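You operate a simulated robot arm through the tools that you are given. There is no shell and no other tool. Be economical: measure what you need, move in short steps, check, and stop when the job is done.

Carry out the task below with a simulated robot arm. There is one attempt and no reset: what you move stays moved.

TASK
Switch the extract on, then wipe up the spill with the orange pad.
Fine: it is in the yellow drawer; drop it into the grey tub when used and close the drawer. Where these are worked on the way, their far stop is far enough and under half their travel is too little: yellow drawer. What is to be rubbed or washed off counts as gone when no trace of it is left.

It is judged by the outcome, as a careful person would: the job done as asked, and still so three seconds after it is handed in. It fails if anything else is knocked over, pushed out of place, dropped, spilled or broken.

THE ROBOT
A 7-joint arm with a two-finger parallel gripper on a trunk, on a base that drives. Base frame: it is fixed to the floor where the robot stands at the start and does not move with it; the origin is under the middle of the robot, x ahead of it, y to its left, z up; the surface under the hand at the start is at about z = 80. Units: cm, degrees, N and s.
With the tool pointing down near the work surface it reaches from about 10 to 60 cm from the robot's upright axis, wherever it stands. Its first joint turns from -166.0 to 166.0 degrees. Places, roughly: alarm button [70, -20, 130]; amber spill [40, 0, 80]; brown spill pad (6x10x4 cm) [70, 0, 20]; control plate [60, -10, 130]; damper lever [70, -30, 130]; extract switch [60, 0, 130]; inside of the grey tub [60, -30, 80]; red knob [60, 20, 130]; speed dial [60, -10, 130]; yellow drawer [50, 10, 70]. Payload 3.43 kg.
Tool frame: the origin (TCP) lies between the finger pads and is the grasp point; the fingertips stand 3 cm ahead of it; z points along the fingers, y is the line along which they close. Largest opening 9.4 cm; finger width 2.8, thickness 1; the body of the gripper, 5 by 9.6 cm, starts 5.5 cm behind the TCP.
Orientation is that of the tool frame in the base frame, as a unit quaternion [w, x, y, z]. With the fingers straight down and closing along the base's y, the tool's x points along the base's -x, its y along +y and its z along -z.

THE INTERFACE
- The arm moves only by the tool drive_tool. Its argument "steps" is a list of rows, each a list of 3 entries, a list of its own where there are three numbers: the shift along the base's x, y, z in units of 250 mm (1.0 is 250 mm), then the turn, a rotation vector about the base's x, y, z in units of 60 degrees (1.0 is 60 degrees), then the gripper command, from -1 (shut) to 1 (fully open), values between in proportion. In form: [[[tx, ty, tz], [rx, ry, rz], hand], ...]. A call has 1 to 10 rows; each row is the pose to reach, as a shift and turn from the pose commanded when the call began. A call with a number of a shift or a turn outside -1 to 1 is refused whole. Each row takes 0.2 s and may step no farther than 5 cm and 8.6 degrees from the row before; otherwise, or with a gripper value out of range, the whole call is refused. Where a pose cannot be reached the arm comes as near as it can. A force on the tool above 40 N (or 10 N above the force at the start of the call, whichever is more), or a blocked arm, ends the call early, and 0.2 s more pass. Each finger travels about 10.8 cm/s and halts on what it meets, pressing with about 28 N; the grip force reading is that of the motor and also rises with nothing between the fingers. The clock runs only during rows and for 0.2 s after the last one: add rows that repeat a pose to give the fingers time. It gives the time, the measured TCP pose, the force on the tool (base axes), the opening and the grip force at its end, in the units of the frame above (readings bear some noise), with the torque about the TCP (base axes, N m) and any sound that the robot's microphone picked up.
- Cameras (640 x 400 px; columns grow to the right, rows downward): "scene" is now at [44.85, -18.82, 151.38]; the picture's right is [0.00, -0.70, 0.71], its down [-0.91, 0.30, 0.30] and it looks along [-0.42, -0.64, -0.64] (base axes); focal length 214 px, centre (320, 200). "wrist" rides on the gripper at [7.6, 1.4, -10.3] in the tool frame; the picture's right is [-0.18, 0.98, 0.00], its down [-0.75, -0.14, -0.64] and it looks along [-0.63, -0.12, 0.77] (tool axes); focal length 243 px, centre (320, 200). There is no depth. A picture from a camera that has moved, and an enlarged one, comes with that camera's place and axes in the base frame and with its lens.
- camera(camera): a new picture of that camera. The clock stands still meanwhile.
- slide_trunk(by): slides the trunk up (or, below 0, down) by that many cm; the arm and the scene camera ride with it, the base frame stays. It gives what a move gives, with no picture.
- roll_base(legs): drives the robot by 1 to 6 legs, each [ahead, left, turn to the left] in cm, cm and degrees, along the robot's own axes; the way and the turn of a leg run together, so that a leg with both is an arc; at most 150 cm and 180 degrees a leg. The arm and the cameras ride along, it lands a little off, and it stops where it bumps. It gives what a move gives.
- head_to(pan, tilt): turns the head with the scene camera to pan (to the left, within 80 degrees either way) and tilt (down, from -29 to 69), counted from straight ahead of the robot. It gives what a move gives.
- enlarge(camera, box): a new picture of the part [left, top, right, bottom] of that camera's present view, enlarged. The clock stands still meanwhile.
- hand_in(): hands the job in; it is judged then, once.

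Go step by step. Nothing tells you exact positions but the pictures and the camera data: compare them with the known pose of the tool, close in by small moves and look again before you grip or let go. The budget is 120 turns and 90 pictures, counting those below and the enlarged ones. Unless the task says otherwise, let go and move clear before handing in, and close with one line.

The tools are called after "Request:" as name(argument=value, ...) on one line, values as JSON. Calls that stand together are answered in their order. drive_tool: Moves the arm, as the interface text tells. Its arguments: {"type":"object","properties":{"steps":{"type":"array","items":{"type":"array"}}},"required":["steps"]} The other tools are called the same way: slide_trunk (by) slides the trunk up or down; roll_base (legs) drives the base; head_to (pan, tilt) turns the head that bears the scene camera; camera (camera) takes a picture; enlarge (camera, box) takes an enlarged picture of a part of a camera's view; hand_in () hands the job in.

At the start:

```text
t: 0.0
tool_pos: [37.73, -12.17, 144.7]
ee_rot: [0.0, 0.0, 1.0, 0.0]
ft_force: [0.0, -0.7, -0.2]
torque: [-0.02, 0.03, 0.0]
opening: 9.41
grip_force: 0.2
trunk travel left (down, up): [-47.5, 11.5]
robot x, y, heading: [0.14, 0.08, 0.1]
head pan, tilt: [-45.4, 24.9]
```

scene: 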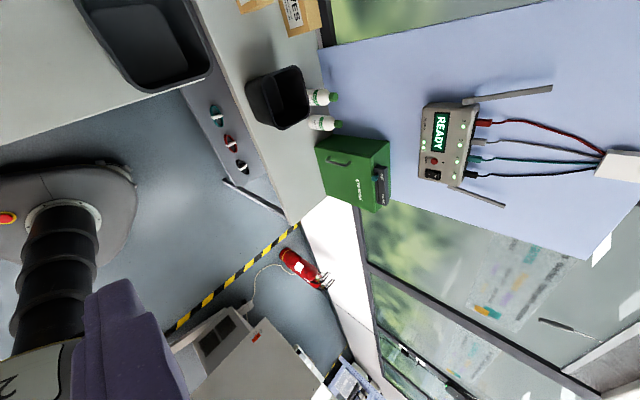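
wrist: 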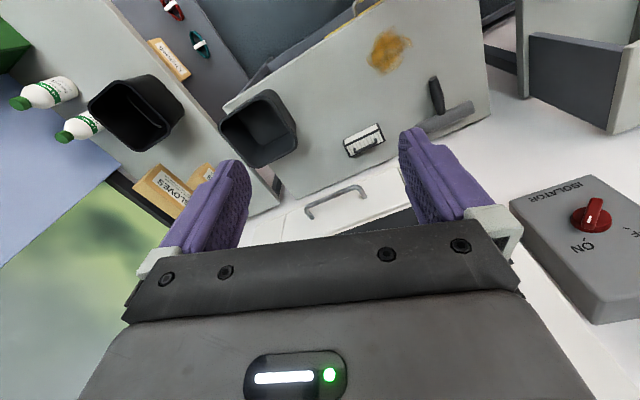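

The first scene view looks off to the right side and back, so I'll turn the head ahead to see the control wall, bench and drawer.

Request:
head_to(pan=0, tilt=30)

Request:
camera(camera="scene")

```text
t: 1.1
tool_pos: [37.73, -12.28, 144.62]
ee_rot: [0.001, 0.0, 1.0, 0.0]
ft_force: [-0.3, -0.8, -0.2]
torque: [0.03, 0.02, 0.02]
opening: 9.4
grip_force: 0.0
trunk travel left (down, up): [-47.5, 11.5]
robot x, y, heading: [-0.32, -0.09, 0.0]
head pan, tilt: [0.0, 30.0]
```

```text
87 pictures are left
camera scene: at [44.05, -12.26, 148.82], right [0.0, -1.0, 0.0], down [-0.87, 0.0, 0.5], along [-0.5, 0.0, -0.87], focal length 214 px, centre (320, 200)
```

scene: 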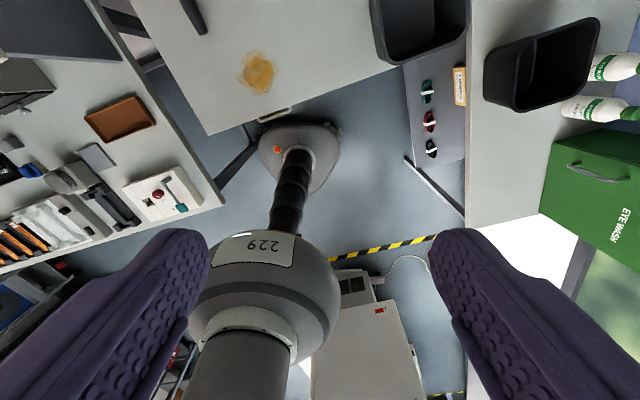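

The bench spill triangulates to about (45, 5, 80). The scene camera looks about 90° further down than its tilt number, so I'll tilt it up to the limit to see the wall.

Request:
head_to(pan=0, tilt=-29)

Request:
camera(camera="scene")

Request:
camera(camera="wrist")

```text
t: 2.4
tool_pos: [37.65, -12.28, 144.7]
ee_rot: [0.001, 0.0, 1.0, 0.0]
ft_force: [-0.8, -0.2, 0.6]
torque: [-0.03, -0.02, 0.01]
opening: 9.39
grip_force: 0.1
trunk travel left (down, up): [-47.5, 11.5]
robot x, y, heading: [-0.01, 0.29, 0.1]
head pan, tilt: [0.0, -28.6]
```

```text
86 pictures are left
camera scene: at [52.88, -12.26, 151.15], right [0.0, -1.0, 0.0], down [-0.88, 0.0, -0.48], along [0.48, 0.0, -0.88], focal length 214 px, centre (320, 200)
```

scene: 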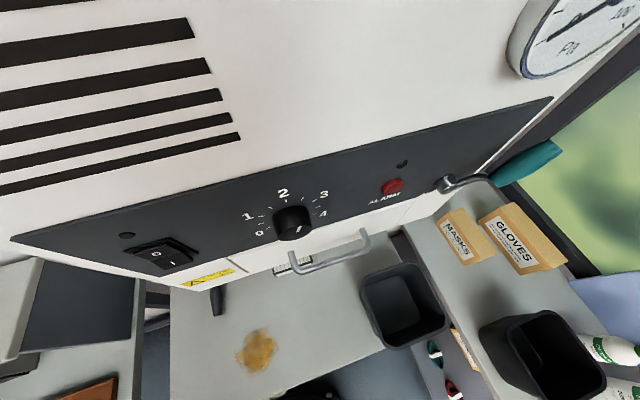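

```text
85 pictures are left
camera wrist: at [30.12, -10.81, 154.94], right [0.18, 0.98, 0.0], down [0.75, -0.14, 0.64], along [0.63, -0.12, -0.77], focal length 243 px, centre (320, 200)
```

wrist: 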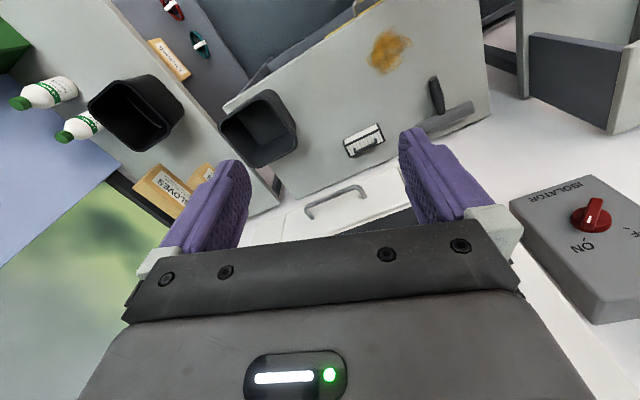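

The rocker switch (0/I), the dial and the alarm button are on a dark plate on the hood front, with an isolator box to its left. I'll zoom in on the switch and the isolator.

Request:
enlarge(camera="scene", box=[100, 170, 340, 320])

Request:
enlarge(camera="wrist", box=[490, 150, 640, 330])

Request:
enlarge(camera="wrist", box=[200, 0, 520, 200])

```text
2.67 times, centred on (220, 245) of scene
camera zoom: at [52.88, -12.26, 151.15], right [0.0, -1.0, 0.0], down [-0.88, 0.0, -0.48], along [0.48, 0.0, -0.88], focal length 572 px, centre (587, 80)
```

zoom: 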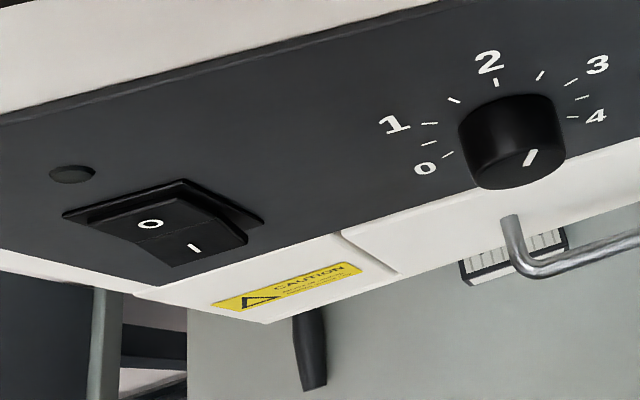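

```text
2.22 times, centred on (565, 240) of wrist
camera zoom: at [30.12, -10.81, 154.94], right [0.18, 0.98, 0.0], down [0.75, -0.14, 0.64], along [0.63, -0.12, -0.77], focal length 539 px, centre (-224, 111)
```

zoom: 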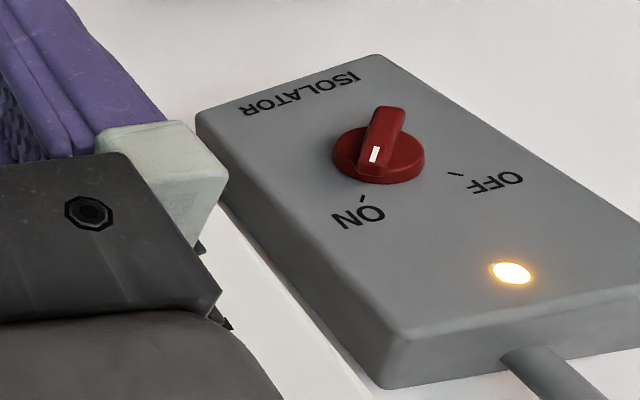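

```text
2.00 times, centred on (360, 100) of wrist
camera zoom: at [30.12, -10.81, 154.94], right [0.18, 0.98, 0.0], down [0.75, -0.14, 0.64], along [0.63, -0.12, -0.77], focal length 485 px, centre (240, 400)
```

zoom: 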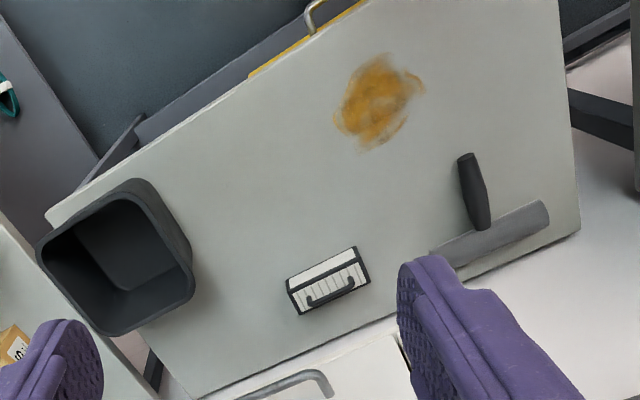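

The isolator is ON and lit. The rocker has its 0 side pressed, so I need to push the lower "I" half at roughly (58–60, 1, 130). The hood is yawed about 18°, so I'll shut the fingers and start turning the tool to point forward.

Request:
drive_tool(steps=[[[0, 0, 0], [0, -0.125, 0], -1], [[0, 0, 0], [0, -0.25, 0], -1], [[0, 0, 0], [0, -0.375, 0], -1], [[0, 0, 0], [0, -0.5, 0], -1], [[0, 0, 0], [0, -0.625, 0], -1], [[0, 0, 0], [0, -0.75, 0], -1], [[0, 0, 0], [0, -0.875, 0], -1], [[0, 0, 0], [0, -1, 0], -1]])

Request:
drive_tool(steps=[[[0, 0, 0], [0, -0.125, 0], -1], [[0, 0, 0], [0, -0.25, 0], -1], [[0, 0, 0], [0, -0.375, 0], -1], [[0, 0, 0], [0, -0.5, 0], -1]])

Request:
drive_tool(steps=[[[0, 0, 0], [0, 0, 0.1], -1], [[0, 0, 0], [0, 0, 0.2], -1], [[0, 0, 0], [0, 0, 0.31], -1]])

Request:
camera(camera="scene")

Request:
camera(camera="wrist")

```text
t: 4.2
tool_pos: [41.6, -14.92, 146.41]
ee_rot: [0.5, 0.0, 0.866, 0.0]
ft_force: [0.0, 0.0, 0.2]
torque: [0.0, 0.04, 0.04]
opening: 0.0
grip_force: 28.2
out of reach, approached as far as the arm can: row 6, 7, 8
trunk travel left (down, up): [-47.5, 11.5]
robot x, y, heading: [0.21, 0.11, 0.3]
head pan, tilt: [0.0, -28.6]
```

```text
t: 5.2
tool_pos: [44.54, -17.75, 146.46]
ee_rot: [0.707, 0.0, 0.707, 0.001]
ft_force: [0.0, -0.5, 0.8]
torque: [-0.06, 0.01, 0.0]
opening: 0.01
grip_force: 28.3
out of reach, approached as far as the arm can: row 1, 2, 3, 4
trunk travel left (down, up): [-47.5, 11.5]
robot x, y, heading: [0.08, -0.15, 0.1]
head pan, tilt: [0.0, -28.6]
```

```text
t: 6.0
tool_pos: [44.58, -17.8, 146.59]
ee_rot: [0.698, -0.114, 0.698, 0.115]
ft_force: [0.3, -0.1, -0.3]
torque: [0.02, 0.0, 0.03]
opening: 0.01
grip_force: 27.8
trunk travel left (down, up): [-47.5, 11.5]
robot x, y, heading: [0.25, 0.42, -0.1]
head pan, tilt: [0.0, -28.6]
```

```text
81 pictures are left
camera scene: at [38.62, -19.81, 161.69], right [0.32, -0.95, 0.0], down [0.45, 0.15, -0.88], along [0.83, 0.28, 0.48], focal length 214 px, centre (320, 200)
```

scene: 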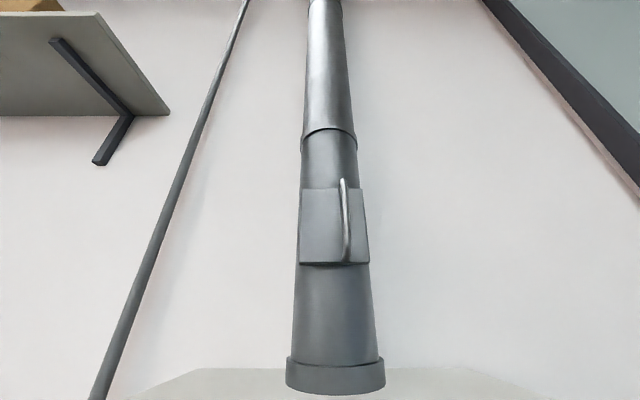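

```text
80 pictures are left
camera wrist: at [34.27, -19.68, 138.89], right [-0.31, 0.93, 0.19], down [-0.56, -0.34, 0.75], along [0.76, 0.13, 0.63], focal length 243 px, centre (320, 200)
```

wrist: 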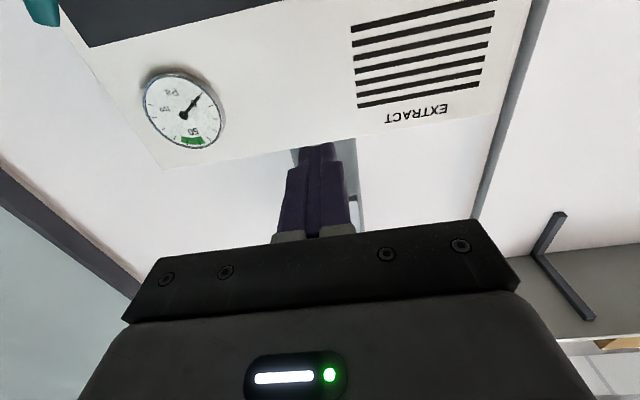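

The scene camera rides with the hand, so its tilt is relative to the tool. Tilting it 35° down should show the plate with the fingertips in view.

Request:
head_to(pan=0, tilt=35)

Request:
camera(camera="scene")

```text
t: 7.3
tool_pos: [44.47, -17.69, 146.56]
ee_rot: [0.698, -0.115, 0.698, 0.115]
ft_force: [-0.1, -0.1, -0.5]
torque: [-0.02, 0.03, 0.01]
opening: 0.0
grip_force: 27.7
trunk travel left (down, up): [-47.5, 11.5]
robot x, y, heading: [0.13, -0.07, -0.1]
head pan, tilt: [0.0, 35.0]
```

```text
79 pictures are left
camera scene: at [40.58, -18.98, 152.1], right [0.32, -0.95, 0.0], down [-0.54, -0.18, -0.82], along [0.78, 0.26, -0.57], focal length 214 px, centre (320, 200)
```

scene: 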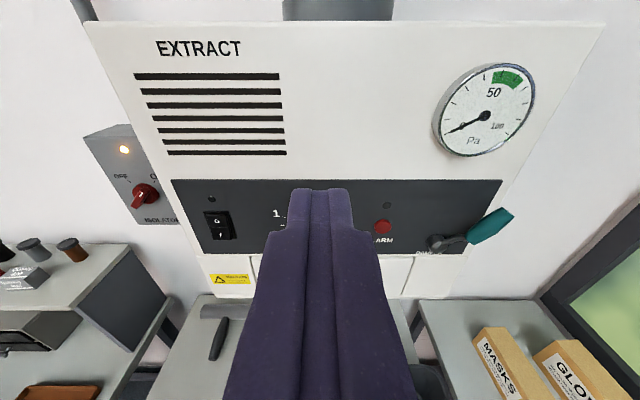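

Triangulating from two views puts the "I" half at about (57.3, 1.9, 130.6). I'll go to a standoff about 5 cm in front of it.

Request:
drive_tool(steps=[[[0.035, 0.113, -0.107], [0, 0, 0], -1], [[0.07, 0.227, -0.213], [0, 0, 0], -1], [[0.104, 0.34, -0.32], [0, 0, 0], -1], [[0.139, 0.453, -0.427], [0, 0, 0], -1], [[0.173, 0.567, -0.533], [0, 0, 0], -1], [[0.208, 0.68, -0.65], [0, 0, 0], -1]])

Request:
camera(camera="scene")

Request:
camera(camera="wrist")

```text
t: 8.8
tool_pos: [49.59, -0.54, 130.33]
ee_rot: [0.698, -0.114, 0.698, 0.114]
ft_force: [22.9, 6.9, -12.9]
torque: [0.1, -0.2, 0.03]
opening: 0.0
grip_force: 28.2
trunk travel left (down, up): [-47.5, 11.5]
robot x, y, heading: [-0.14, -0.36, 0.3]
head pan, tilt: [0.0, 35.0]
```

```text
78 pictures are left
camera scene: at [45.83, -1.87, 135.83], right [0.32, -0.95, 0.0], down [-0.55, -0.18, -0.82], along [0.78, 0.26, -0.58], focal length 214 px, centre (320, 200)
```

scene: 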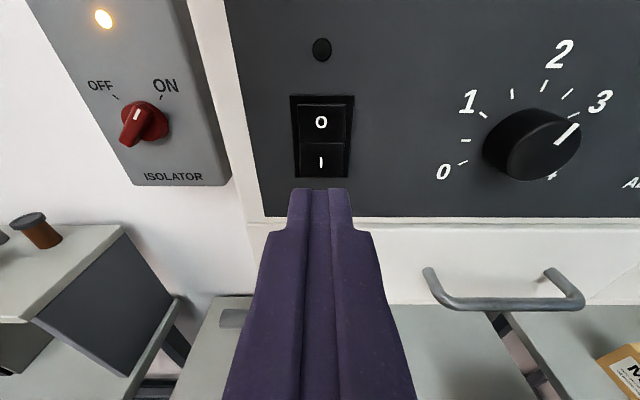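

```text
77 pictures are left
camera wrist: at [39.45, -2.45, 122.66], right [-0.31, 0.93, 0.18], down [-0.56, -0.34, 0.76], along [0.77, 0.13, 0.63], focal length 243 px, centre (320, 200)
```

wrist: 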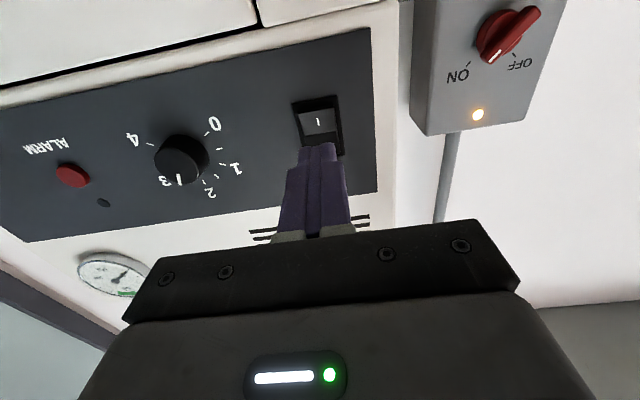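

I'm centred laterally on the switch. The "I" half spans z≈129.0–131.2 and the fingertip is 2.8 tall, so I'll drop 1 cm and push forward in steps until it clicks.

Request:
drive_tool(steps=[[[0, 0, -0.04], [0, 0, 0], -1], [[0.076, 0.0255, -0.04], [0, 0, 0], -1], [[0.152, 0.051, -0.04], [0, 0, 0], -1], [[0.171, 0.0575, -0.04], [0, 0, 0], -1], [[0.19, 0.064, -0.04], [0, 0, 0], -1]])

Request:
camera(camera="wrist")

```text
t: 9.0
tool_pos: [49.72, -0.58, 130.0]
ee_rot: [0.696, -0.115, 0.699, 0.114]
ft_force: [19.5, 1.8, -9.1]
torque: [0.27, 0.1, 0.57]
opening: 0.0
grip_force: 28.6
trunk travel left (down, up): [-47.5, 11.5]
robot x, y, heading: [-0.37, 0.09, 0.3]
head pan, tilt: [0.0, 35.0]
stopped in row 1: the force on the tool passed its limit at 51 N (the readings are from after the stop); the commanded pose is now the measured one
```

```text
76 pictures are left
camera wrist: at [39.43, -2.57, 122.43], right [-0.31, 0.93, 0.18], down [-0.56, -0.34, 0.76], along [0.77, 0.13, 0.63], focal length 243 px, centre (320, 200)
```

wrist: 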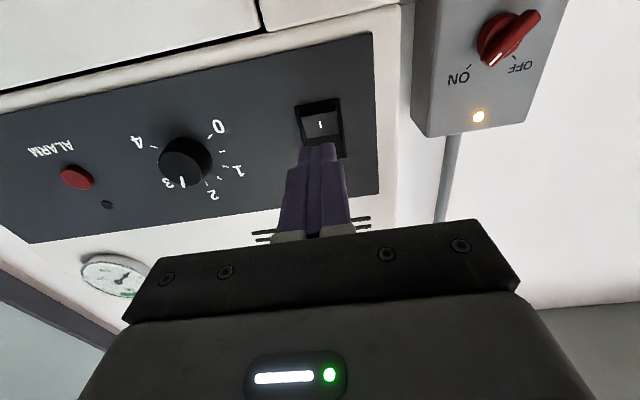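

There's a force on the arm with nothing at the fingertip, so the folded arm is probably pressing on itself near its inner limit. I'll back the base up so the arm can work more extended.

Request:
roll_base(legs=[[-18, 0, 0]])

Request:
drive_tool(steps=[[[0.19, 0.064, 0], [0, 0, 0], -1], [[0.38, 0.128, 0], [0, 0, 0], -1], [[0.38, 0.128, 0], [0, 0, 0], -1]])

Request:
camera(camera="scene")

```text
t: 10.5
tool_pos: [31.57, -0.71, 130.1]
ee_rot: [0.697, -0.113, 0.699, 0.113]
ft_force: [32.0, 3.2, -10.9]
torque: [0.22, 0.86, 0.97]
opening: 0.0
grip_force: 28.1
trunk travel left (down, up): [-47.5, 11.5]
robot x, y, heading: [-17.84, -0.02, -0.1]
head pan, tilt: [0.0, 35.0]
```

```text
refused: row 1 steps farther than a row can; nothing moved
```

```text
75 pictures are left
camera scene: at [27.7, -1.99, 135.66], right [0.32, -0.95, 0.0], down [-0.55, -0.18, -0.82], along [0.78, 0.26, -0.58], focal length 214 px, centre (320, 200)
```

scene: 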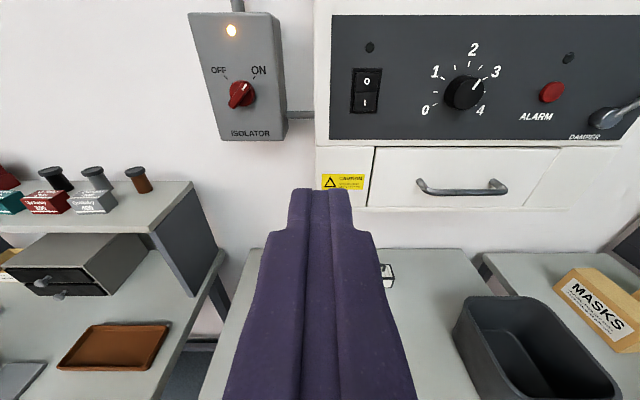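

The force came along with the robot, which confirms self-contact. Now I'll extend the hand forward in smaller steps.

Request:
drive_tool(steps=[[[0.15, 0.05, 0], [0, 0, 0], -1], [[0.3, 0.1, 0], [0, 0, 0], -1], [[0.45, 0.15, 0], [0, 0, 0], -1], [[0.45, 0.15, 0], [0, 0, 0], -1]])

```text
t: 11.5
tool_pos: [42.92, 2.9, 130.01]
ee_rot: [0.697, -0.113, 0.699, 0.113]
ft_force: [0.0, 0.7, 0.2]
torque: [-0.06, -0.03, 0.01]
opening: 0.0
grip_force: 27.9
trunk travel left (down, up): [-47.5, 11.5]
robot x, y, heading: [-18.29, -0.34, -0.0]
head pan, tilt: [0.0, 35.0]
```

The force is gone. I'll move to a standoff about 2 cm before the "I" half.

Request:
drive_tool(steps=[[[0.0, -0.1, -0.028], [0, 0, 0], -1], [[0.18, -0.1, -0.028], [0, 0, 0], -1], [[0.34, -0.1, -0.028], [0, 0, 0], -1], [[0.4, -0.1, -0.028], [0, 0, 0], -1], [[0.4, -0.1, -0.028], [0, 0, 0], -1]])

Request:
camera(camera="scene")

Request:
camera(camera="wrist")

```text
t: 12.7
tool_pos: [52.98, 0.6, 129.41]
ee_rot: [0.696, -0.115, 0.699, 0.114]
ft_force: [-0.4, 0.9, -0.9]
torque: [-0.03, 0.0, 0.01]
opening: 0.0
grip_force: 27.9
trunk travel left (down, up): [-47.5, 11.5]
robot x, y, heading: [-18.02, -0.13, 0.1]
head pan, tilt: [0.0, 35.0]
```

```text
74 pictures are left
camera scene: at [49.09, -0.81, 134.94], right [0.32, -0.95, 0.0], down [-0.55, -0.18, -0.82], along [0.77, 0.26, -0.58], focal length 214 px, centre (320, 200)
```

scene: 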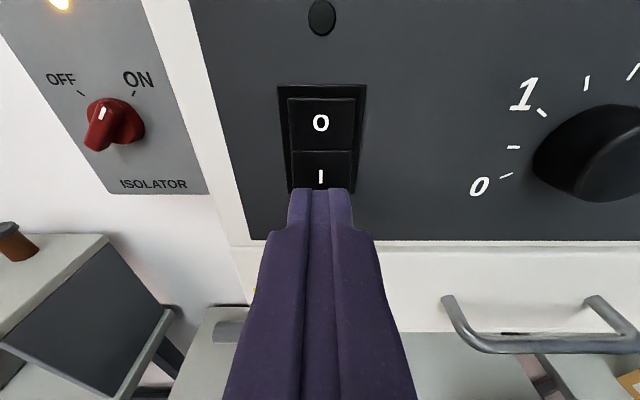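

```text
73 pictures are left
camera wrist: at [42.7, -1.38, 121.78], right [-0.31, 0.93, 0.18], down [-0.56, -0.34, 0.76], along [0.77, 0.13, 0.63], focal length 243 px, centre (320, 200)
```

wrist: 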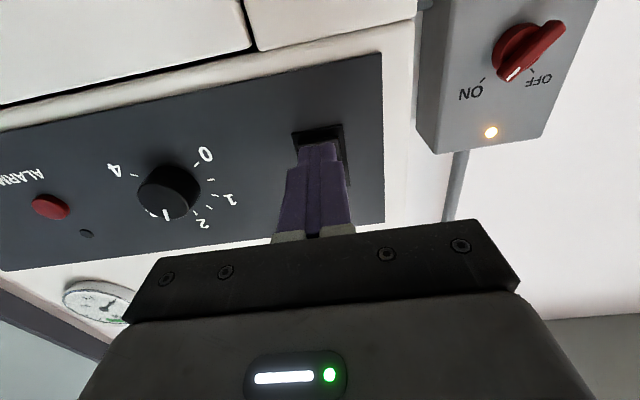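

Alignment looks good: the tip is centred on the switch and sits over the lower half. Now I'll press forward in small steps.

Request:
drive_tool(steps=[[[0.038, 0.0128, 0], [0, 0, 0], -1], [[0.057, 0.019, 0], [0, 0, 0], -1], [[0.072, 0.0242, 0], [0, 0, 0], -1], [[0.087, 0.0293, 0], [0, 0, 0], -1], [[0.102, 0.0344, 0], [0, 0, 0], -1]])

Request:
camera(camera="scene")

```text
t: 14.0
tool_pos: [54.7, 1.0, 129.14]
ee_rot: [0.694, -0.114, 0.702, 0.113]
ft_force: [-25.9, -4.8, 3.3]
torque: [0.01, -0.47, 0.09]
opening: 0.0
grip_force: 28.3
trunk travel left (down, up): [-47.5, 11.5]
robot x, y, heading: [-17.94, -0.07, -0.1]
head pan, tilt: [0.0, 35.0]
stopped in row 5: the force on the tool passed its limit at 41 N (the readings are from after the stop); the commanded pose is now the measured one
```

```text
72 pictures are left
camera scene: at [50.84, -0.29, 134.78], right [0.31, -0.95, 0.0], down [-0.55, -0.18, -0.81], along [0.77, 0.26, -0.58], focal length 214 px, centre (320, 200)
```

scene: 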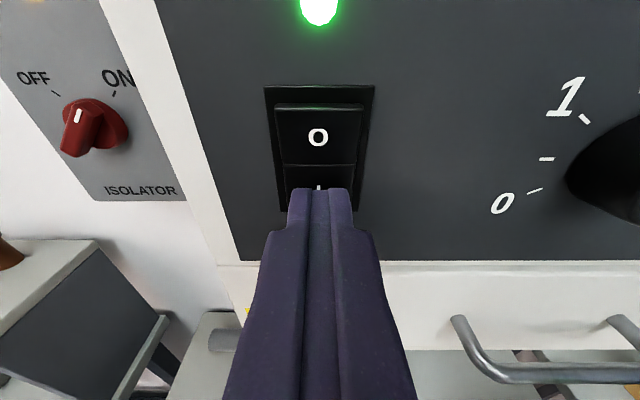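

The lamp turned green. I'll back off and check that it stays on.

Request:
drive_tool(steps=[[[-0.076, -0.0255, 0], [0, 0, 0], -1], [[-0.228, -0.0765, 0], [0, 0, 0], -1], [[-0.38, -0.1275, 0], [0, 0, 0], -1], [[-0.5, -0.168, 0], [0, 0, 0], -1], [[-0.5, -0.168, 0], [0, 0, 0], -1]])

Request:
camera(camera="scene")

```text
t: 15.2
tool_pos: [43.01, -2.85, 129.05]
ee_rot: [0.693, -0.113, 0.703, 0.112]
ft_force: [0.2, 0.3, -0.1]
torque: [-0.02, 0.03, 0.03]
opening: 0.0
grip_force: 27.6
trunk travel left (down, up): [-47.5, 11.5]
robot x, y, heading: [-17.88, -0.18, -0.1]
head pan, tilt: [0.0, 35.0]
```

```text
71 pictures are left
camera scene: at [39.17, -4.1, 134.64], right [0.32, -0.95, 0.0], down [-0.55, -0.18, -0.81], along [0.77, 0.26, -0.58], focal length 214 px, centre (320, 200)
```

scene: 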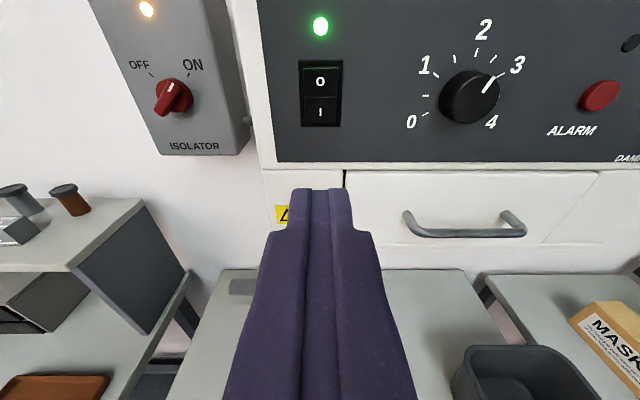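

The extract is on. Next is the drawer: its handle is at about (34, 1.5, 74) on the bench front. I'll back the base away from the bench, lower the trunk and look.

Request:
roll_base(legs=[[-37, 0, 0]])

Request:
slide_trunk(by=-45)

Request:
head_to(pan=0, tilt=20)

Request:
camera(camera="scene")

```text
t: 17.6
tool_pos: [5.42, -2.76, 129.13]
ee_rot: [0.695, -0.113, 0.701, 0.113]
ft_force: [-0.3, -0.6, 0.4]
torque: [0.0, -0.02, -0.02]
opening: 0.0
grip_force: 27.7
trunk travel left (down, up): [-47.5, 11.5]
robot x, y, heading: [-55.33, 0.09, -0.2]
head pan, tilt: [0.0, 35.0]
```

```text
refused: -45 is not a number from -40 to 40
```

```text
t: 18.3
tool_pos: [5.52, -2.74, 129.06]
ee_rot: [0.694, -0.113, 0.702, 0.112]
ft_force: [-0.4, 0.5, 0.2]
torque: [0.0, -0.01, -0.01]
opening: 0.01
grip_force: 28.4
trunk travel left (down, up): [-47.5, 11.5]
robot x, y, heading: [-55.71, -0.25, 0.2]
head pan, tilt: [0.0, 20.0]
```

```text
70 pictures are left
camera scene: at [2.18, -3.99, 137.02], right [0.31, -0.95, 0.0], down [-0.34, -0.11, -0.94], along [0.89, 0.29, -0.35], focal length 214 px, centre (320, 200)
```

scene: 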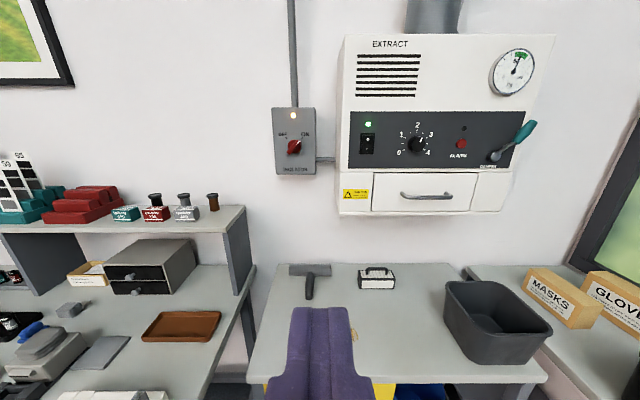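

The gauge now reads in the green, which confirms the extract is running. Lowering the trunk.

Request:
slide_trunk(by=-40)

Request:
camera(camera="scene")

```text
t: 22.1
tool_pos: [5.53, -2.86, 88.94]
ee_rot: [0.694, -0.113, 0.702, 0.112]
ft_force: [-0.1, 0.5, -0.2]
torque: [0.01, -0.04, 0.0]
opening: 0.0
grip_force: 28.0
trunk travel left (down, up): [-7.5, 51.5]
robot x, y, heading: [-55.56, -0.25, -0.2]
head pan, tilt: [0.0, 20.0]
```

```text
69 pictures are left
camera scene: at [2.17, -3.98, 97.04], right [0.31, -0.95, 0.0], down [-0.34, -0.11, -0.94], along [0.89, 0.29, -0.35], focal length 214 px, centre (320, 200)
```

scene: 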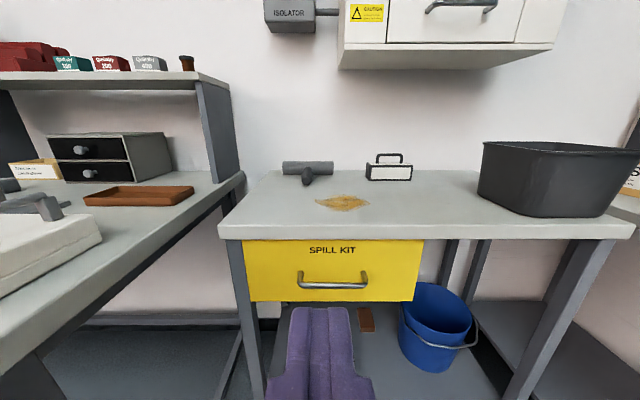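

The SPILL KIT drawer has a horizontal bar handle centred at about (33.2, 3.5, 69). I need the fingers to close vertically on it, so I'll roll the tool 90°.

Request:
drive_tool(steps=[[[0, 0, 0], [0.1185, 0.04, 0], -1], [[0, 0, 0], [0.237, 0.08, 0], -1], [[0, 0, 0], [0.3555, 0.12, 0], -1], [[0, 0, 0], [0.474, 0.16, 0], -1], [[0, 0, 0], [0.5925, 0.2, 0], -0.5], [[0, 0, 0], [0.711, 0.239, 0], 0], [[0, 0, 0], [0.8295, 0.279, 0], 0], [[0, 0, 0], [0.948, 0.319, 0], 0]])

Request:
drive_tool(steps=[[[0, 0, 0], [0.1185, 0.04, 0], 0], [[0, 0, 0], [0.237, 0.08, 0], 0], [[0, 0, 0], [0.3555, 0.12, 0], 0], [[0, 0, 0], [0.474, 0.16, 0], 0], [[0, 0, 0], [0.474, 0.16, 0], 0]])

Request:
camera(camera="scene")

Request:
camera(camera="wrist")

```text
t: 23.9
tool_pos: [5.51, -2.82, 89.04]
ee_rot: [0.542, 0.249, 0.665, 0.449]
ft_force: [-0.4, -0.3, 0.0]
torque: [-0.02, 0.01, 0.04]
opening: 4.7
grip_force: 0.1
trunk travel left (down, up): [-7.5, 51.5]
robot x, y, heading: [-55.24, 0.19, -0.3]
head pan, tilt: [0.0, 20.0]
```

```text
t: 25.1
tool_pos: [5.48, -2.8, 88.99]
ee_rot: [0.408, 0.411, 0.578, 0.575]
ft_force: [-0.7, 0.2, -0.3]
torque: [0.0, 0.04, -0.01]
opening: 4.72
grip_force: 0.0
trunk travel left (down, up): [-7.5, 51.5]
robot x, y, heading: [-55.24, 0.22, -0.1]
head pan, tilt: [0.0, 20.0]
```

```text
68 pictures are left
camera scene: at [4.69, -11.37, 89.2], right [-0.01, 0.0, -1.0], down [-0.63, 0.77, 0.0], along [0.77, 0.63, 0.0], focal length 214 px, centre (320, 200)
```

scene: 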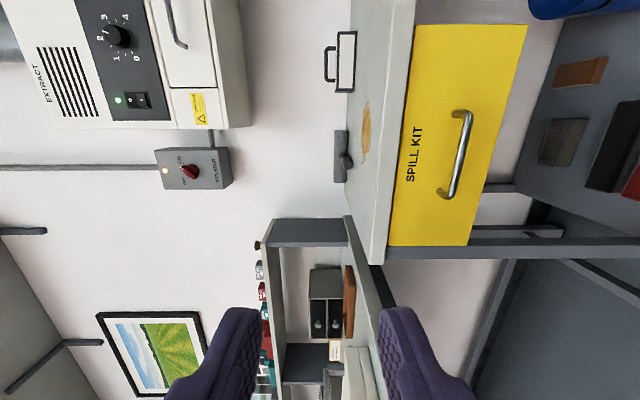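

```text
67 pictures are left
camera wrist: at [-6.72, 0.99, 90.54], right [0.07, -0.17, 0.98], down [-0.36, -0.92, -0.14], along [0.93, -0.34, -0.12], focal length 243 px, centre (320, 200)
```

wrist: 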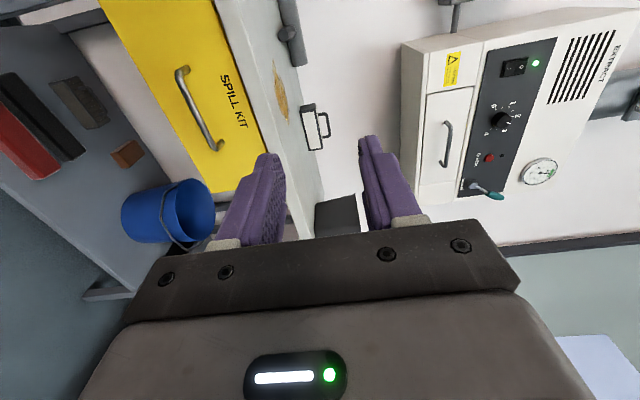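

The handle triangulates to about (32.4, 3.5, 69). I'll drive the base forward and lower to a standoff about 10 cm in front of it.

Request:
roll_base(legs=[[17, 3, 0]])

Request:
slide_trunk(by=-7)

Request:
drive_tool(steps=[[[0, 0, -0.18], [0, 0, 0], 0], [[0, 0, -0.36], [0, 0, 0], 0], [[0, 0, -0.52], [0, 0, 0], 0], [[0, 0, -0.52], [0, 0, 0], 0]])

Request:
camera(camera="scene")

Request:
camera(camera="wrist")

```text
t: 26.6
tool_pos: [22.52, 0.31, 88.94]
ee_rot: [0.408, 0.41, 0.578, 0.576]
ft_force: [-0.5, 0.1, -0.3]
torque: [0.01, 0.02, 0.01]
opening: 4.73
grip_force: 0.1
trunk travel left (down, up): [-7.5, 51.5]
robot x, y, heading: [-38.37, 2.78, 0.0]
head pan, tilt: [0.0, 20.0]
```

```text
t: 27.7
tool_pos: [22.33, 0.27, 81.93]
ee_rot: [0.408, 0.411, 0.578, 0.576]
ft_force: [-0.5, 0.0, -0.2]
torque: [-0.03, -0.01, 0.02]
opening: 4.71
grip_force: 0.1
trunk travel left (down, up): [-0.5, 58.5]
robot x, y, heading: [-38.64, 3.29, -0.0]
head pan, tilt: [0.0, 20.0]
```

```text
t: 28.7
tool_pos: [22.38, 0.22, 69.15]
ee_rot: [0.408, 0.41, 0.578, 0.575]
ft_force: [0.5, -0.7, 0.8]
torque: [-0.01, 0.01, -0.01]
opening: 4.72
grip_force: 0.1
trunk travel left (down, up): [-0.5, 58.5]
robot x, y, heading: [-38.53, 3.29, -0.4]
head pan, tilt: [0.0, 20.0]
```

```text
66 pictures are left
camera scene: at [21.61, -8.34, 69.3], right [-0.01, 0.0, -1.0], down [-0.63, 0.77, 0.0], along [0.77, 0.63, 0.0], focal length 214 px, centre (320, 200)
```

scene: 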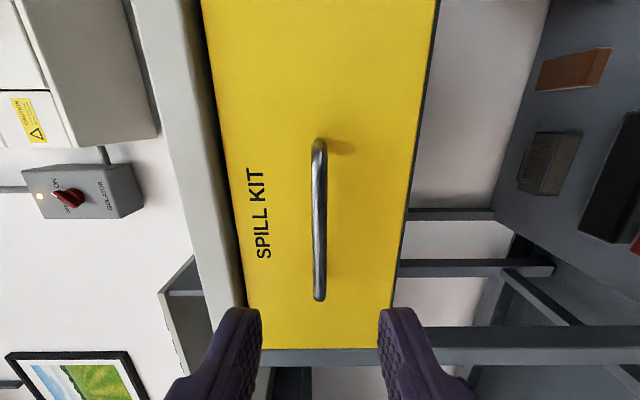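

```text
65 pictures are left
camera wrist: at [10.19, 4.02, 70.61], right [0.07, -0.17, 0.98], down [-0.36, -0.92, -0.14], along [0.93, -0.34, -0.12], focal length 243 px, centre (320, 200)
```

wrist: 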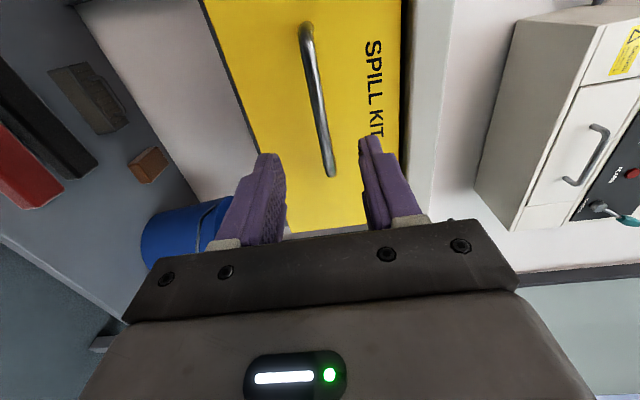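

The bar is at about (35.2, 5.0, 69.1), 13.6 cm ahead of the TCP. I'll advance about 12 cm so the tips straddle it.

Request:
drive_tool(steps=[[[0.152, 0.057, 0], [0, 0, 0], 0], [[0.304, 0.114, 0], [0, 0, 0], 0], [[0.4, 0.15, 0], [0, 0, 0], 0], [[0.457, 0.171, 0], [0, 0, 0], 0], [[0.457, 0.171, 0], [0, 0, 0], 0]])

Request:
camera(camera="scene")

Request:
camera(camera="wrist")

```text
t: 29.5
tool_pos: [31.79, 3.77, 68.92]
ee_rot: [0.407, 0.411, 0.58, 0.574]
ft_force: [-11.8, -2.0, 1.3]
torque: [0.02, -0.37, -0.05]
opening: 4.81
grip_force: 1.0
trunk travel left (down, up): [-0.5, 58.5]
robot x, y, heading: [-38.64, 3.25, 0.0]
head pan, tilt: [0.0, 20.0]
stopped in row 4: the force on the tool passed its limit at 52 N (the readings are from after the stop); the commanded pose is now the measured one
```

```text
64 pictures are left
camera scene: at [31.05, -4.68, 69.05], right [-0.01, 0.0, -1.0], down [-0.63, 0.77, 0.01], along [0.77, 0.63, -0.01], focal length 214 px, centre (320, 200)
```

scene: 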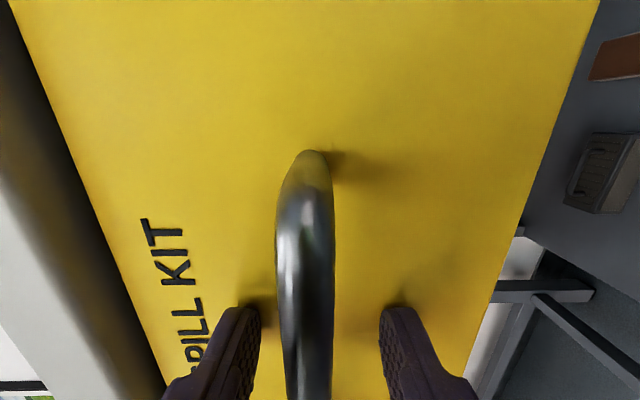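

```text
63 pictures are left
camera wrist: at [19.64, 7.67, 70.4], right [0.07, -0.17, 0.98], down [-0.36, -0.92, -0.14], along [0.93, -0.34, -0.13], focal length 243 px, centre (320, 200)
```

wrist: 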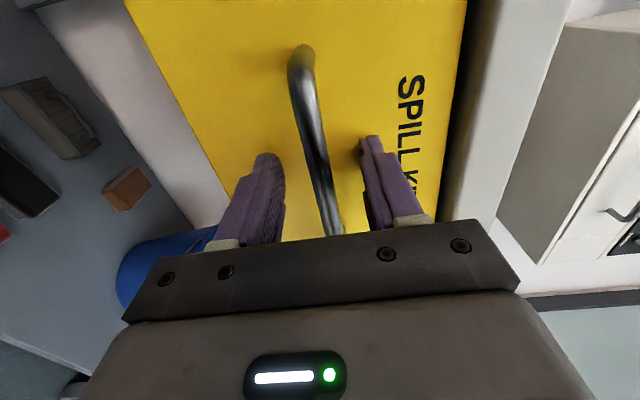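

The tips touched the drawer face with the bar between the fingers. I'll back off 0.5 cm and close.

Request:
drive_tool(steps=[[[-0.019, -0.0064, 0], [0, 0, 0], 0], [[-0.019, -0.0064, 0], [0, 0, 0], -1], [[-0.019, -0.0064, 0], [0, 0, 0], -1], [[-0.019, -0.0064, 0], [0, 0, 0], -1]])

```text
t: 30.5
tool_pos: [31.59, 3.64, 69.15]
ee_rot: [0.407, 0.41, 0.578, 0.576]
ft_force: [2.8, -0.5, 20.6]
torque: [-0.05, -0.06, 0.11]
opening: 1.52
grip_force: 45.0
trunk travel left (down, up): [-0.5, 58.5]
robot x, y, heading: [-38.52, 3.0, -0.1]
head pan, tilt: [0.0, 20.0]
```

Gripped the bar with an opening of 1.5 cm. I'll ease up slightly, then pull the drawer by driving back along its axis.

Request:
drive_tool(steps=[[[0, 0, 0.012], [0, 0, 0], -1], [[-0.04, -0.0135, 0.012], [0, 0, 0], -1], [[-0.08, -0.027, 0.012], [0, 0, 0], -1]])

Request:
roll_base(legs=[[-11.4, -3.8, 0]])

Request:
camera(camera="wrist")

```text
t: 31.3
tool_pos: [29.43, 2.95, 69.1]
ee_rot: [0.406, 0.413, 0.579, 0.574]
ft_force: [0.0, -2.3, 5.2]
torque: [-0.17, -0.07, -1.21]
opening: 1.54
grip_force: 44.6
trunk travel left (down, up): [-0.5, 58.5]
robot x, y, heading: [-38.85, 2.93, -0.2]
head pan, tilt: [0.0, 20.0]
```

```text
t: 32.6
tool_pos: [17.96, -0.78, 69.02]
ee_rot: [0.406, 0.412, 0.58, 0.574]
ft_force: [4.2, -12.9, -2.8]
torque: [-0.22, -0.03, 0.31]
opening: 1.53
grip_force: 45.3
trunk travel left (down, up): [-0.5, 58.5]
robot x, y, heading: [-49.7, -0.6, -0.4]
head pan, tilt: [0.0, 20.0]
```

```text
62 pictures are left
camera wrist: at [5.75, 3.01, 70.67], right [0.07, -0.17, 0.98], down [-0.36, -0.92, -0.14], along [0.93, -0.34, -0.13], focal length 243 px, centre (320, 200)
```

wrist: 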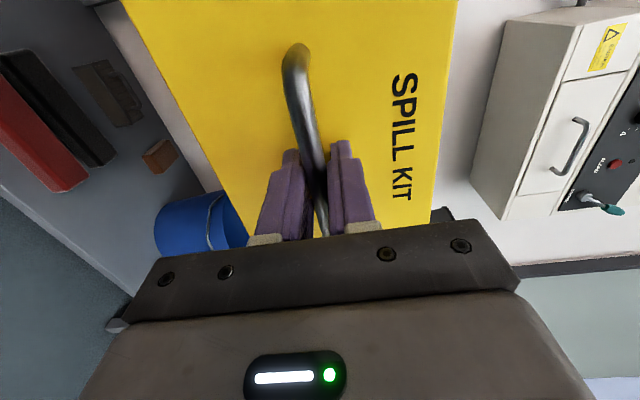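

The drawer is about 14 cm open. I'll keep pulling with the arm until it reaches its stop.

Request:
drive_tool(steps=[[[-0.06, -0.0185, 0], [0, 0, 0], -1], [[-0.12, -0.038, 0], [0, 0, 0], -1], [[-0.18, -0.058, 0], [0, 0, 0], -1], [[-0.24, -0.078, 0], [0, 0, 0], -1], [[-0.3, -0.098, 0], [0, 0, 0], -1], [[-0.36, -0.118, 0], [0, 0, 0], -1]])

Request:
camera(camera="scene")

```text
t: 34.0
tool_pos: [8.81, -3.9, 69.14]
ee_rot: [0.406, 0.413, 0.58, 0.573]
ft_force: [0.3, -4.6, 0.0]
torque: [-0.13, -0.06, -1.23]
opening: 1.54
grip_force: 44.9
trunk travel left (down, up): [-0.5, 58.5]
robot x, y, heading: [-49.84, -0.31, -0.3]
head pan, tilt: [0.0, 20.0]
```

```text
61 pictures are left
camera scene: at [7.97, -12.41, 69.31], right [-0.01, 0.0, -1.0], down [-0.63, 0.77, 0.01], along [0.77, 0.63, -0.01], focal length 214 px, centre (320, 200)
```

scene: 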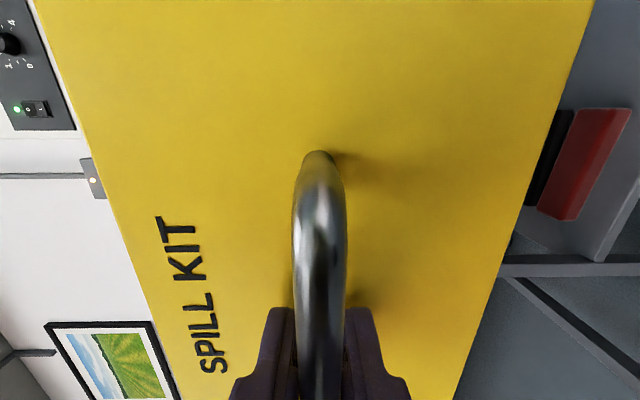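

About 24 cm out and still no stop. Pulling a little further.

Request:
drive_tool(steps=[[[-0.05, -0.0165, 0], [0, 0, 0], -1], [[-0.1, -0.033, 0], [0, 0, 0], -1], [[-0.15, -0.05, 0], [0, 0, 0], -1], [[-0.2, -0.066, 0], [0, 0, 0], -1], [[-0.25, -0.082, 0], [0, 0, 0], -1]])

```text
t: 34.9
tool_pos: [4.87, -4.94, 69.06]
ee_rot: [0.406, 0.41, 0.58, 0.574]
ft_force: [14.3, 2.3, -9.5]
torque: [-0.11, 0.06, -0.16]
opening: 1.07
grip_force: 44.4
trunk travel left (down, up): [-0.5, 58.5]
robot x, y, heading: [-50.26, -1.07, -0.1]
head pan, tilt: [0.0, 20.0]
stopped in row 4: the force on the tool passed its limit at 77 N (the readings are from after the stop); the commanded pose is now the measured one
```

It reached the far stop at roughly 28 cm. I'll release, back away with the base, raise the trunk, and look down into the drawer.

Request:
drive_tool(steps=[[[0, 0, 0], [0, 0, 0], 0.2], [[0, 0, 0], [0, 0, 0], 0.2], [[0, 0, 0], [0, 0, 0], 0.2]])

Request:
roll_base(legs=[[-9.5, -3.2, 0]])

Request:
slide_trunk(by=35)

Request:
camera(camera="scene")

```text
t: 35.7
tool_pos: [4.67, -4.96, 69.26]
ee_rot: [0.406, 0.41, 0.579, 0.576]
ft_force: [0.2, -0.5, -0.3]
torque: [0.04, 0.0, 0.0]
opening: 5.64
grip_force: 0.0
trunk travel left (down, up): [-0.5, 58.5]
robot x, y, heading: [-50.01, -0.76, 0.1]
head pan, tilt: [0.0, 20.0]
```

```text
t: 36.9
tool_pos: [-4.67, -8.16, 69.24]
ee_rot: [0.406, 0.41, 0.579, 0.576]
ft_force: [0.2, 0.5, 0.2]
torque: [0.0, -0.01, 0.01]
opening: 5.63
grip_force: 0.1
trunk travel left (down, up): [-0.5, 58.5]
robot x, y, heading: [-59.71, -3.41, 0.2]
head pan, tilt: [0.0, 20.0]
```

```text
t: 40.3
tool_pos: [-4.68, -8.2, 104.24]
ee_rot: [0.406, 0.41, 0.58, 0.575]
ft_force: [0.1, 0.3, 0.9]
torque: [-0.01, 0.01, -0.02]
opening: 5.66
grip_force: 0.0
trunk travel left (down, up): [-35.5, 23.5]
robot x, y, heading: [-59.69, -3.84, -0.1]
head pan, tilt: [0.0, 20.0]
```

```text
60 pictures are left
camera scene: at [-5.47, -16.77, 104.44], right [-0.01, 0.0, -1.0], down [-0.64, 0.77, 0.0], along [0.77, 0.64, -0.01], focal length 214 px, centre (320, 200)
```

scene: 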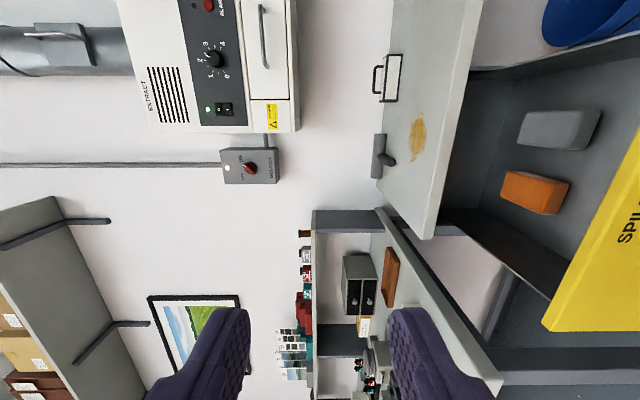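

The orange pad and a grey one are visible inside the drawer. I'll turn the tool to point down so I can view and grasp from above.

Request:
drive_tool(steps=[[[0, 0, 0], [-0.04, 0.1185, 0], 0.2], [[0, 0, 0], [-0.08, 0.237, 0], 0.2], [[0, 0, 0], [-0.12, 0.3555, 0], 0.2], [[0, 0, 0], [-0.16, 0.474, 0], 0.2], [[0, 0, 0], [-0.2, 0.5925, 0], 0.2], [[0, 0, 0], [-0.239, 0.711, 0], 0.2], [[0, 0, 0], [-0.279, 0.8295, 0], 0.2], [[0, 0, 0], [-0.319, 0.948, 0], 0.2]])

Request:
drive_tool(steps=[[[0, 0, 0], [-0.04, 0.1185, 0], 0.2], [[0, 0, 0], [-0.08, 0.237, 0], 0.2], [[0, 0, 0], [-0.12, 0.3555, 0], 0.2], [[0, 0, 0], [-0.16, 0.474, 0], 1], [[0, 0, 0], [-0.16, 0.474, 0], 1]])

Request:
camera(camera="wrist")

Request:
camera(camera="scene")

```text
t: 42.1
tool_pos: [-4.65, -8.24, 104.2]
ee_rot: [0.142, 0.564, 0.786, 0.21]
ft_force: [0.7, -0.2, 0.0]
torque: [0.01, 0.05, -0.02]
opening: 5.63
grip_force: 0.0
trunk travel left (down, up): [-35.5, 23.5]
robot x, y, heading: [-59.51, -3.85, 0.2]
head pan, tilt: [0.0, 20.0]
```

```text
t: 43.3
tool_pos: [-4.68, -8.24, 104.26]
ee_rot: [-0.009, 0.584, 0.812, 0.0]
ft_force: [0.0, -1.4, 0.1]
torque: [0.03, -0.02, -0.02]
opening: 9.39
grip_force: 0.0
out of reach, approached as far as the arm can: row 2
trunk travel left (down, up): [-35.5, 23.5]
robot x, y, heading: [-59.34, -3.46, -0.0]
head pan, tilt: [0.0, 20.0]
```

```text
59 pictures are left
camera wrist: at [-5.63, -0.65, 114.61], right [0.99, 0.14, -0.01], down [0.12, -0.77, 0.63], along [0.08, -0.63, -0.77], focal length 243 px, centre (320, 200)
```

wrist: 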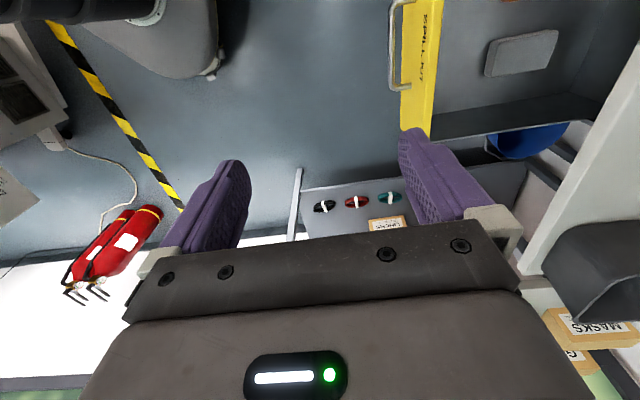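

```text
58 pictures are left
camera scene: at [-2.04, -15.64, 108.03], right [-0.95, -0.32, 0.01], down [-0.29, 0.89, 0.36], along [-0.12, 0.33, -0.93], focal length 214 px, centre (320, 200)
```

scene: 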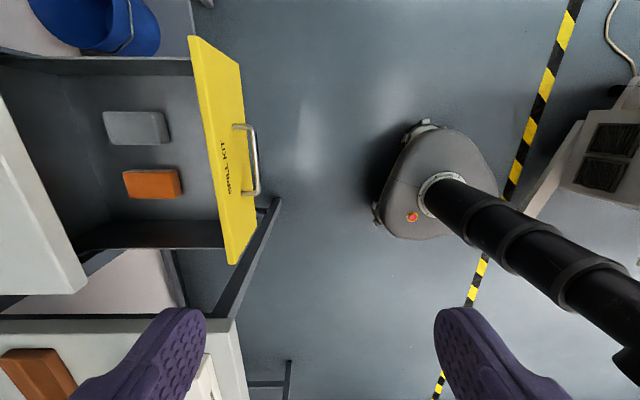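

The orange pad's long side runs along the drawer's depth, so I should grip across its width. I'll yaw the tool +90°, then look again.

Request:
drive_tool(steps=[[[0, 0, 0], [0, 0, 0.14], 1], [[0, 0, 0], [0, 0, 0.28], 1], [[0, 0, 0], [0, 0, 0.42], 1], [[0, 0, 0], [0, 0, 0.56], 1], [[0, 0, 0], [0, 0, 0.7], 1], [[0, 0, 0], [0, 0, 0.84], 1], [[0, 0, 0], [0, 0, 0.98], 1]])

Request:
drive_tool(steps=[[[0, 0, 0], [0, 0, 0.14], 1], [[0, 0, 0], [0, 0, 0.28], 1], [[0, 0, 0], [0, 0, 0.42], 1], [[0, 0, 0], [0, 0, 0.52], 1], [[0, 0, 0], [0, 0, 0.52], 1]])

Request:
camera(camera="wrist")

Request:
head_to(pan=0, tilt=-25)

Request:
camera(camera="scene")

```text
t: 44.9
tool_pos: [-4.7, -8.23, 104.2]
ee_rot: [-0.01, 0.109, 0.994, -0.003]
ft_force: [-0.2, -0.1, 1.0]
torque: [0.05, -0.02, -0.02]
opening: 9.38
grip_force: 0.0
trunk travel left (down, up): [-35.5, 23.5]
robot x, y, heading: [-59.34, -3.62, -0.0]
head pan, tilt: [0.0, 20.0]
```

```text
t: 46.1
tool_pos: [-4.45, -8.25, 104.23]
ee_rot: [-0.006, -0.162, 0.987, -0.006]
ft_force: [0.4, -1.1, -1.1]
torque: [-0.01, 0.01, -0.01]
opening: 9.37
grip_force: 0.1
trunk travel left (down, up): [-35.5, 23.5]
robot x, y, heading: [-59.72, -3.69, -0.0]
head pan, tilt: [0.0, 20.0]
```

```text
57 pictures are left
camera wrist: at [-12.26, -9.2, 114.58], right [-0.14, 0.99, -0.01], down [0.77, 0.12, 0.63], along [0.63, 0.08, -0.77], focal length 243 px, centre (320, 200)
```

wrist: 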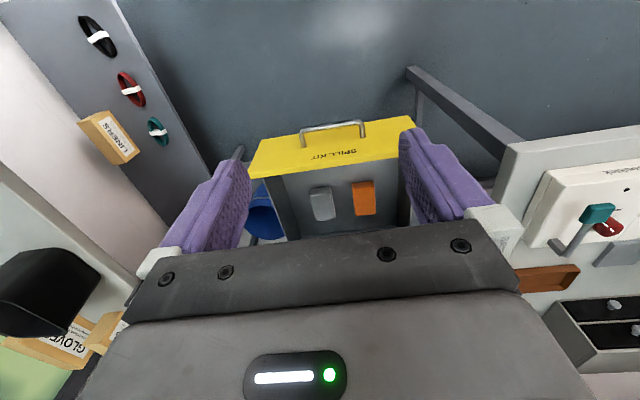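

```text
t: 47.2
tool_pos: [-4.62, -8.4, 104.34]
ee_rot: [-0.007, -0.162, 0.987, -0.005]
ft_force: [0.3, -0.2, -0.3]
torque: [0.0, -0.04, 0.0]
opening: 9.4
grip_force: 0.0
trunk travel left (down, up): [-35.5, 23.5]
robot x, y, heading: [-59.27, -3.74, -0.1]
head pan, tilt: [0.0, -25.0]
```

```text
56 pictures are left
camera scene: at [9.31, -3.55, 110.09], right [0.32, -0.95, 0.01], down [-0.86, -0.29, -0.41], along [0.39, 0.12, -0.91], focal length 214 px, centre (320, 200)
```

scene: 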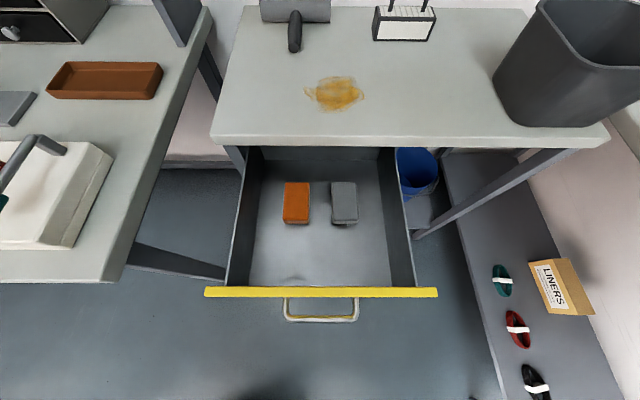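

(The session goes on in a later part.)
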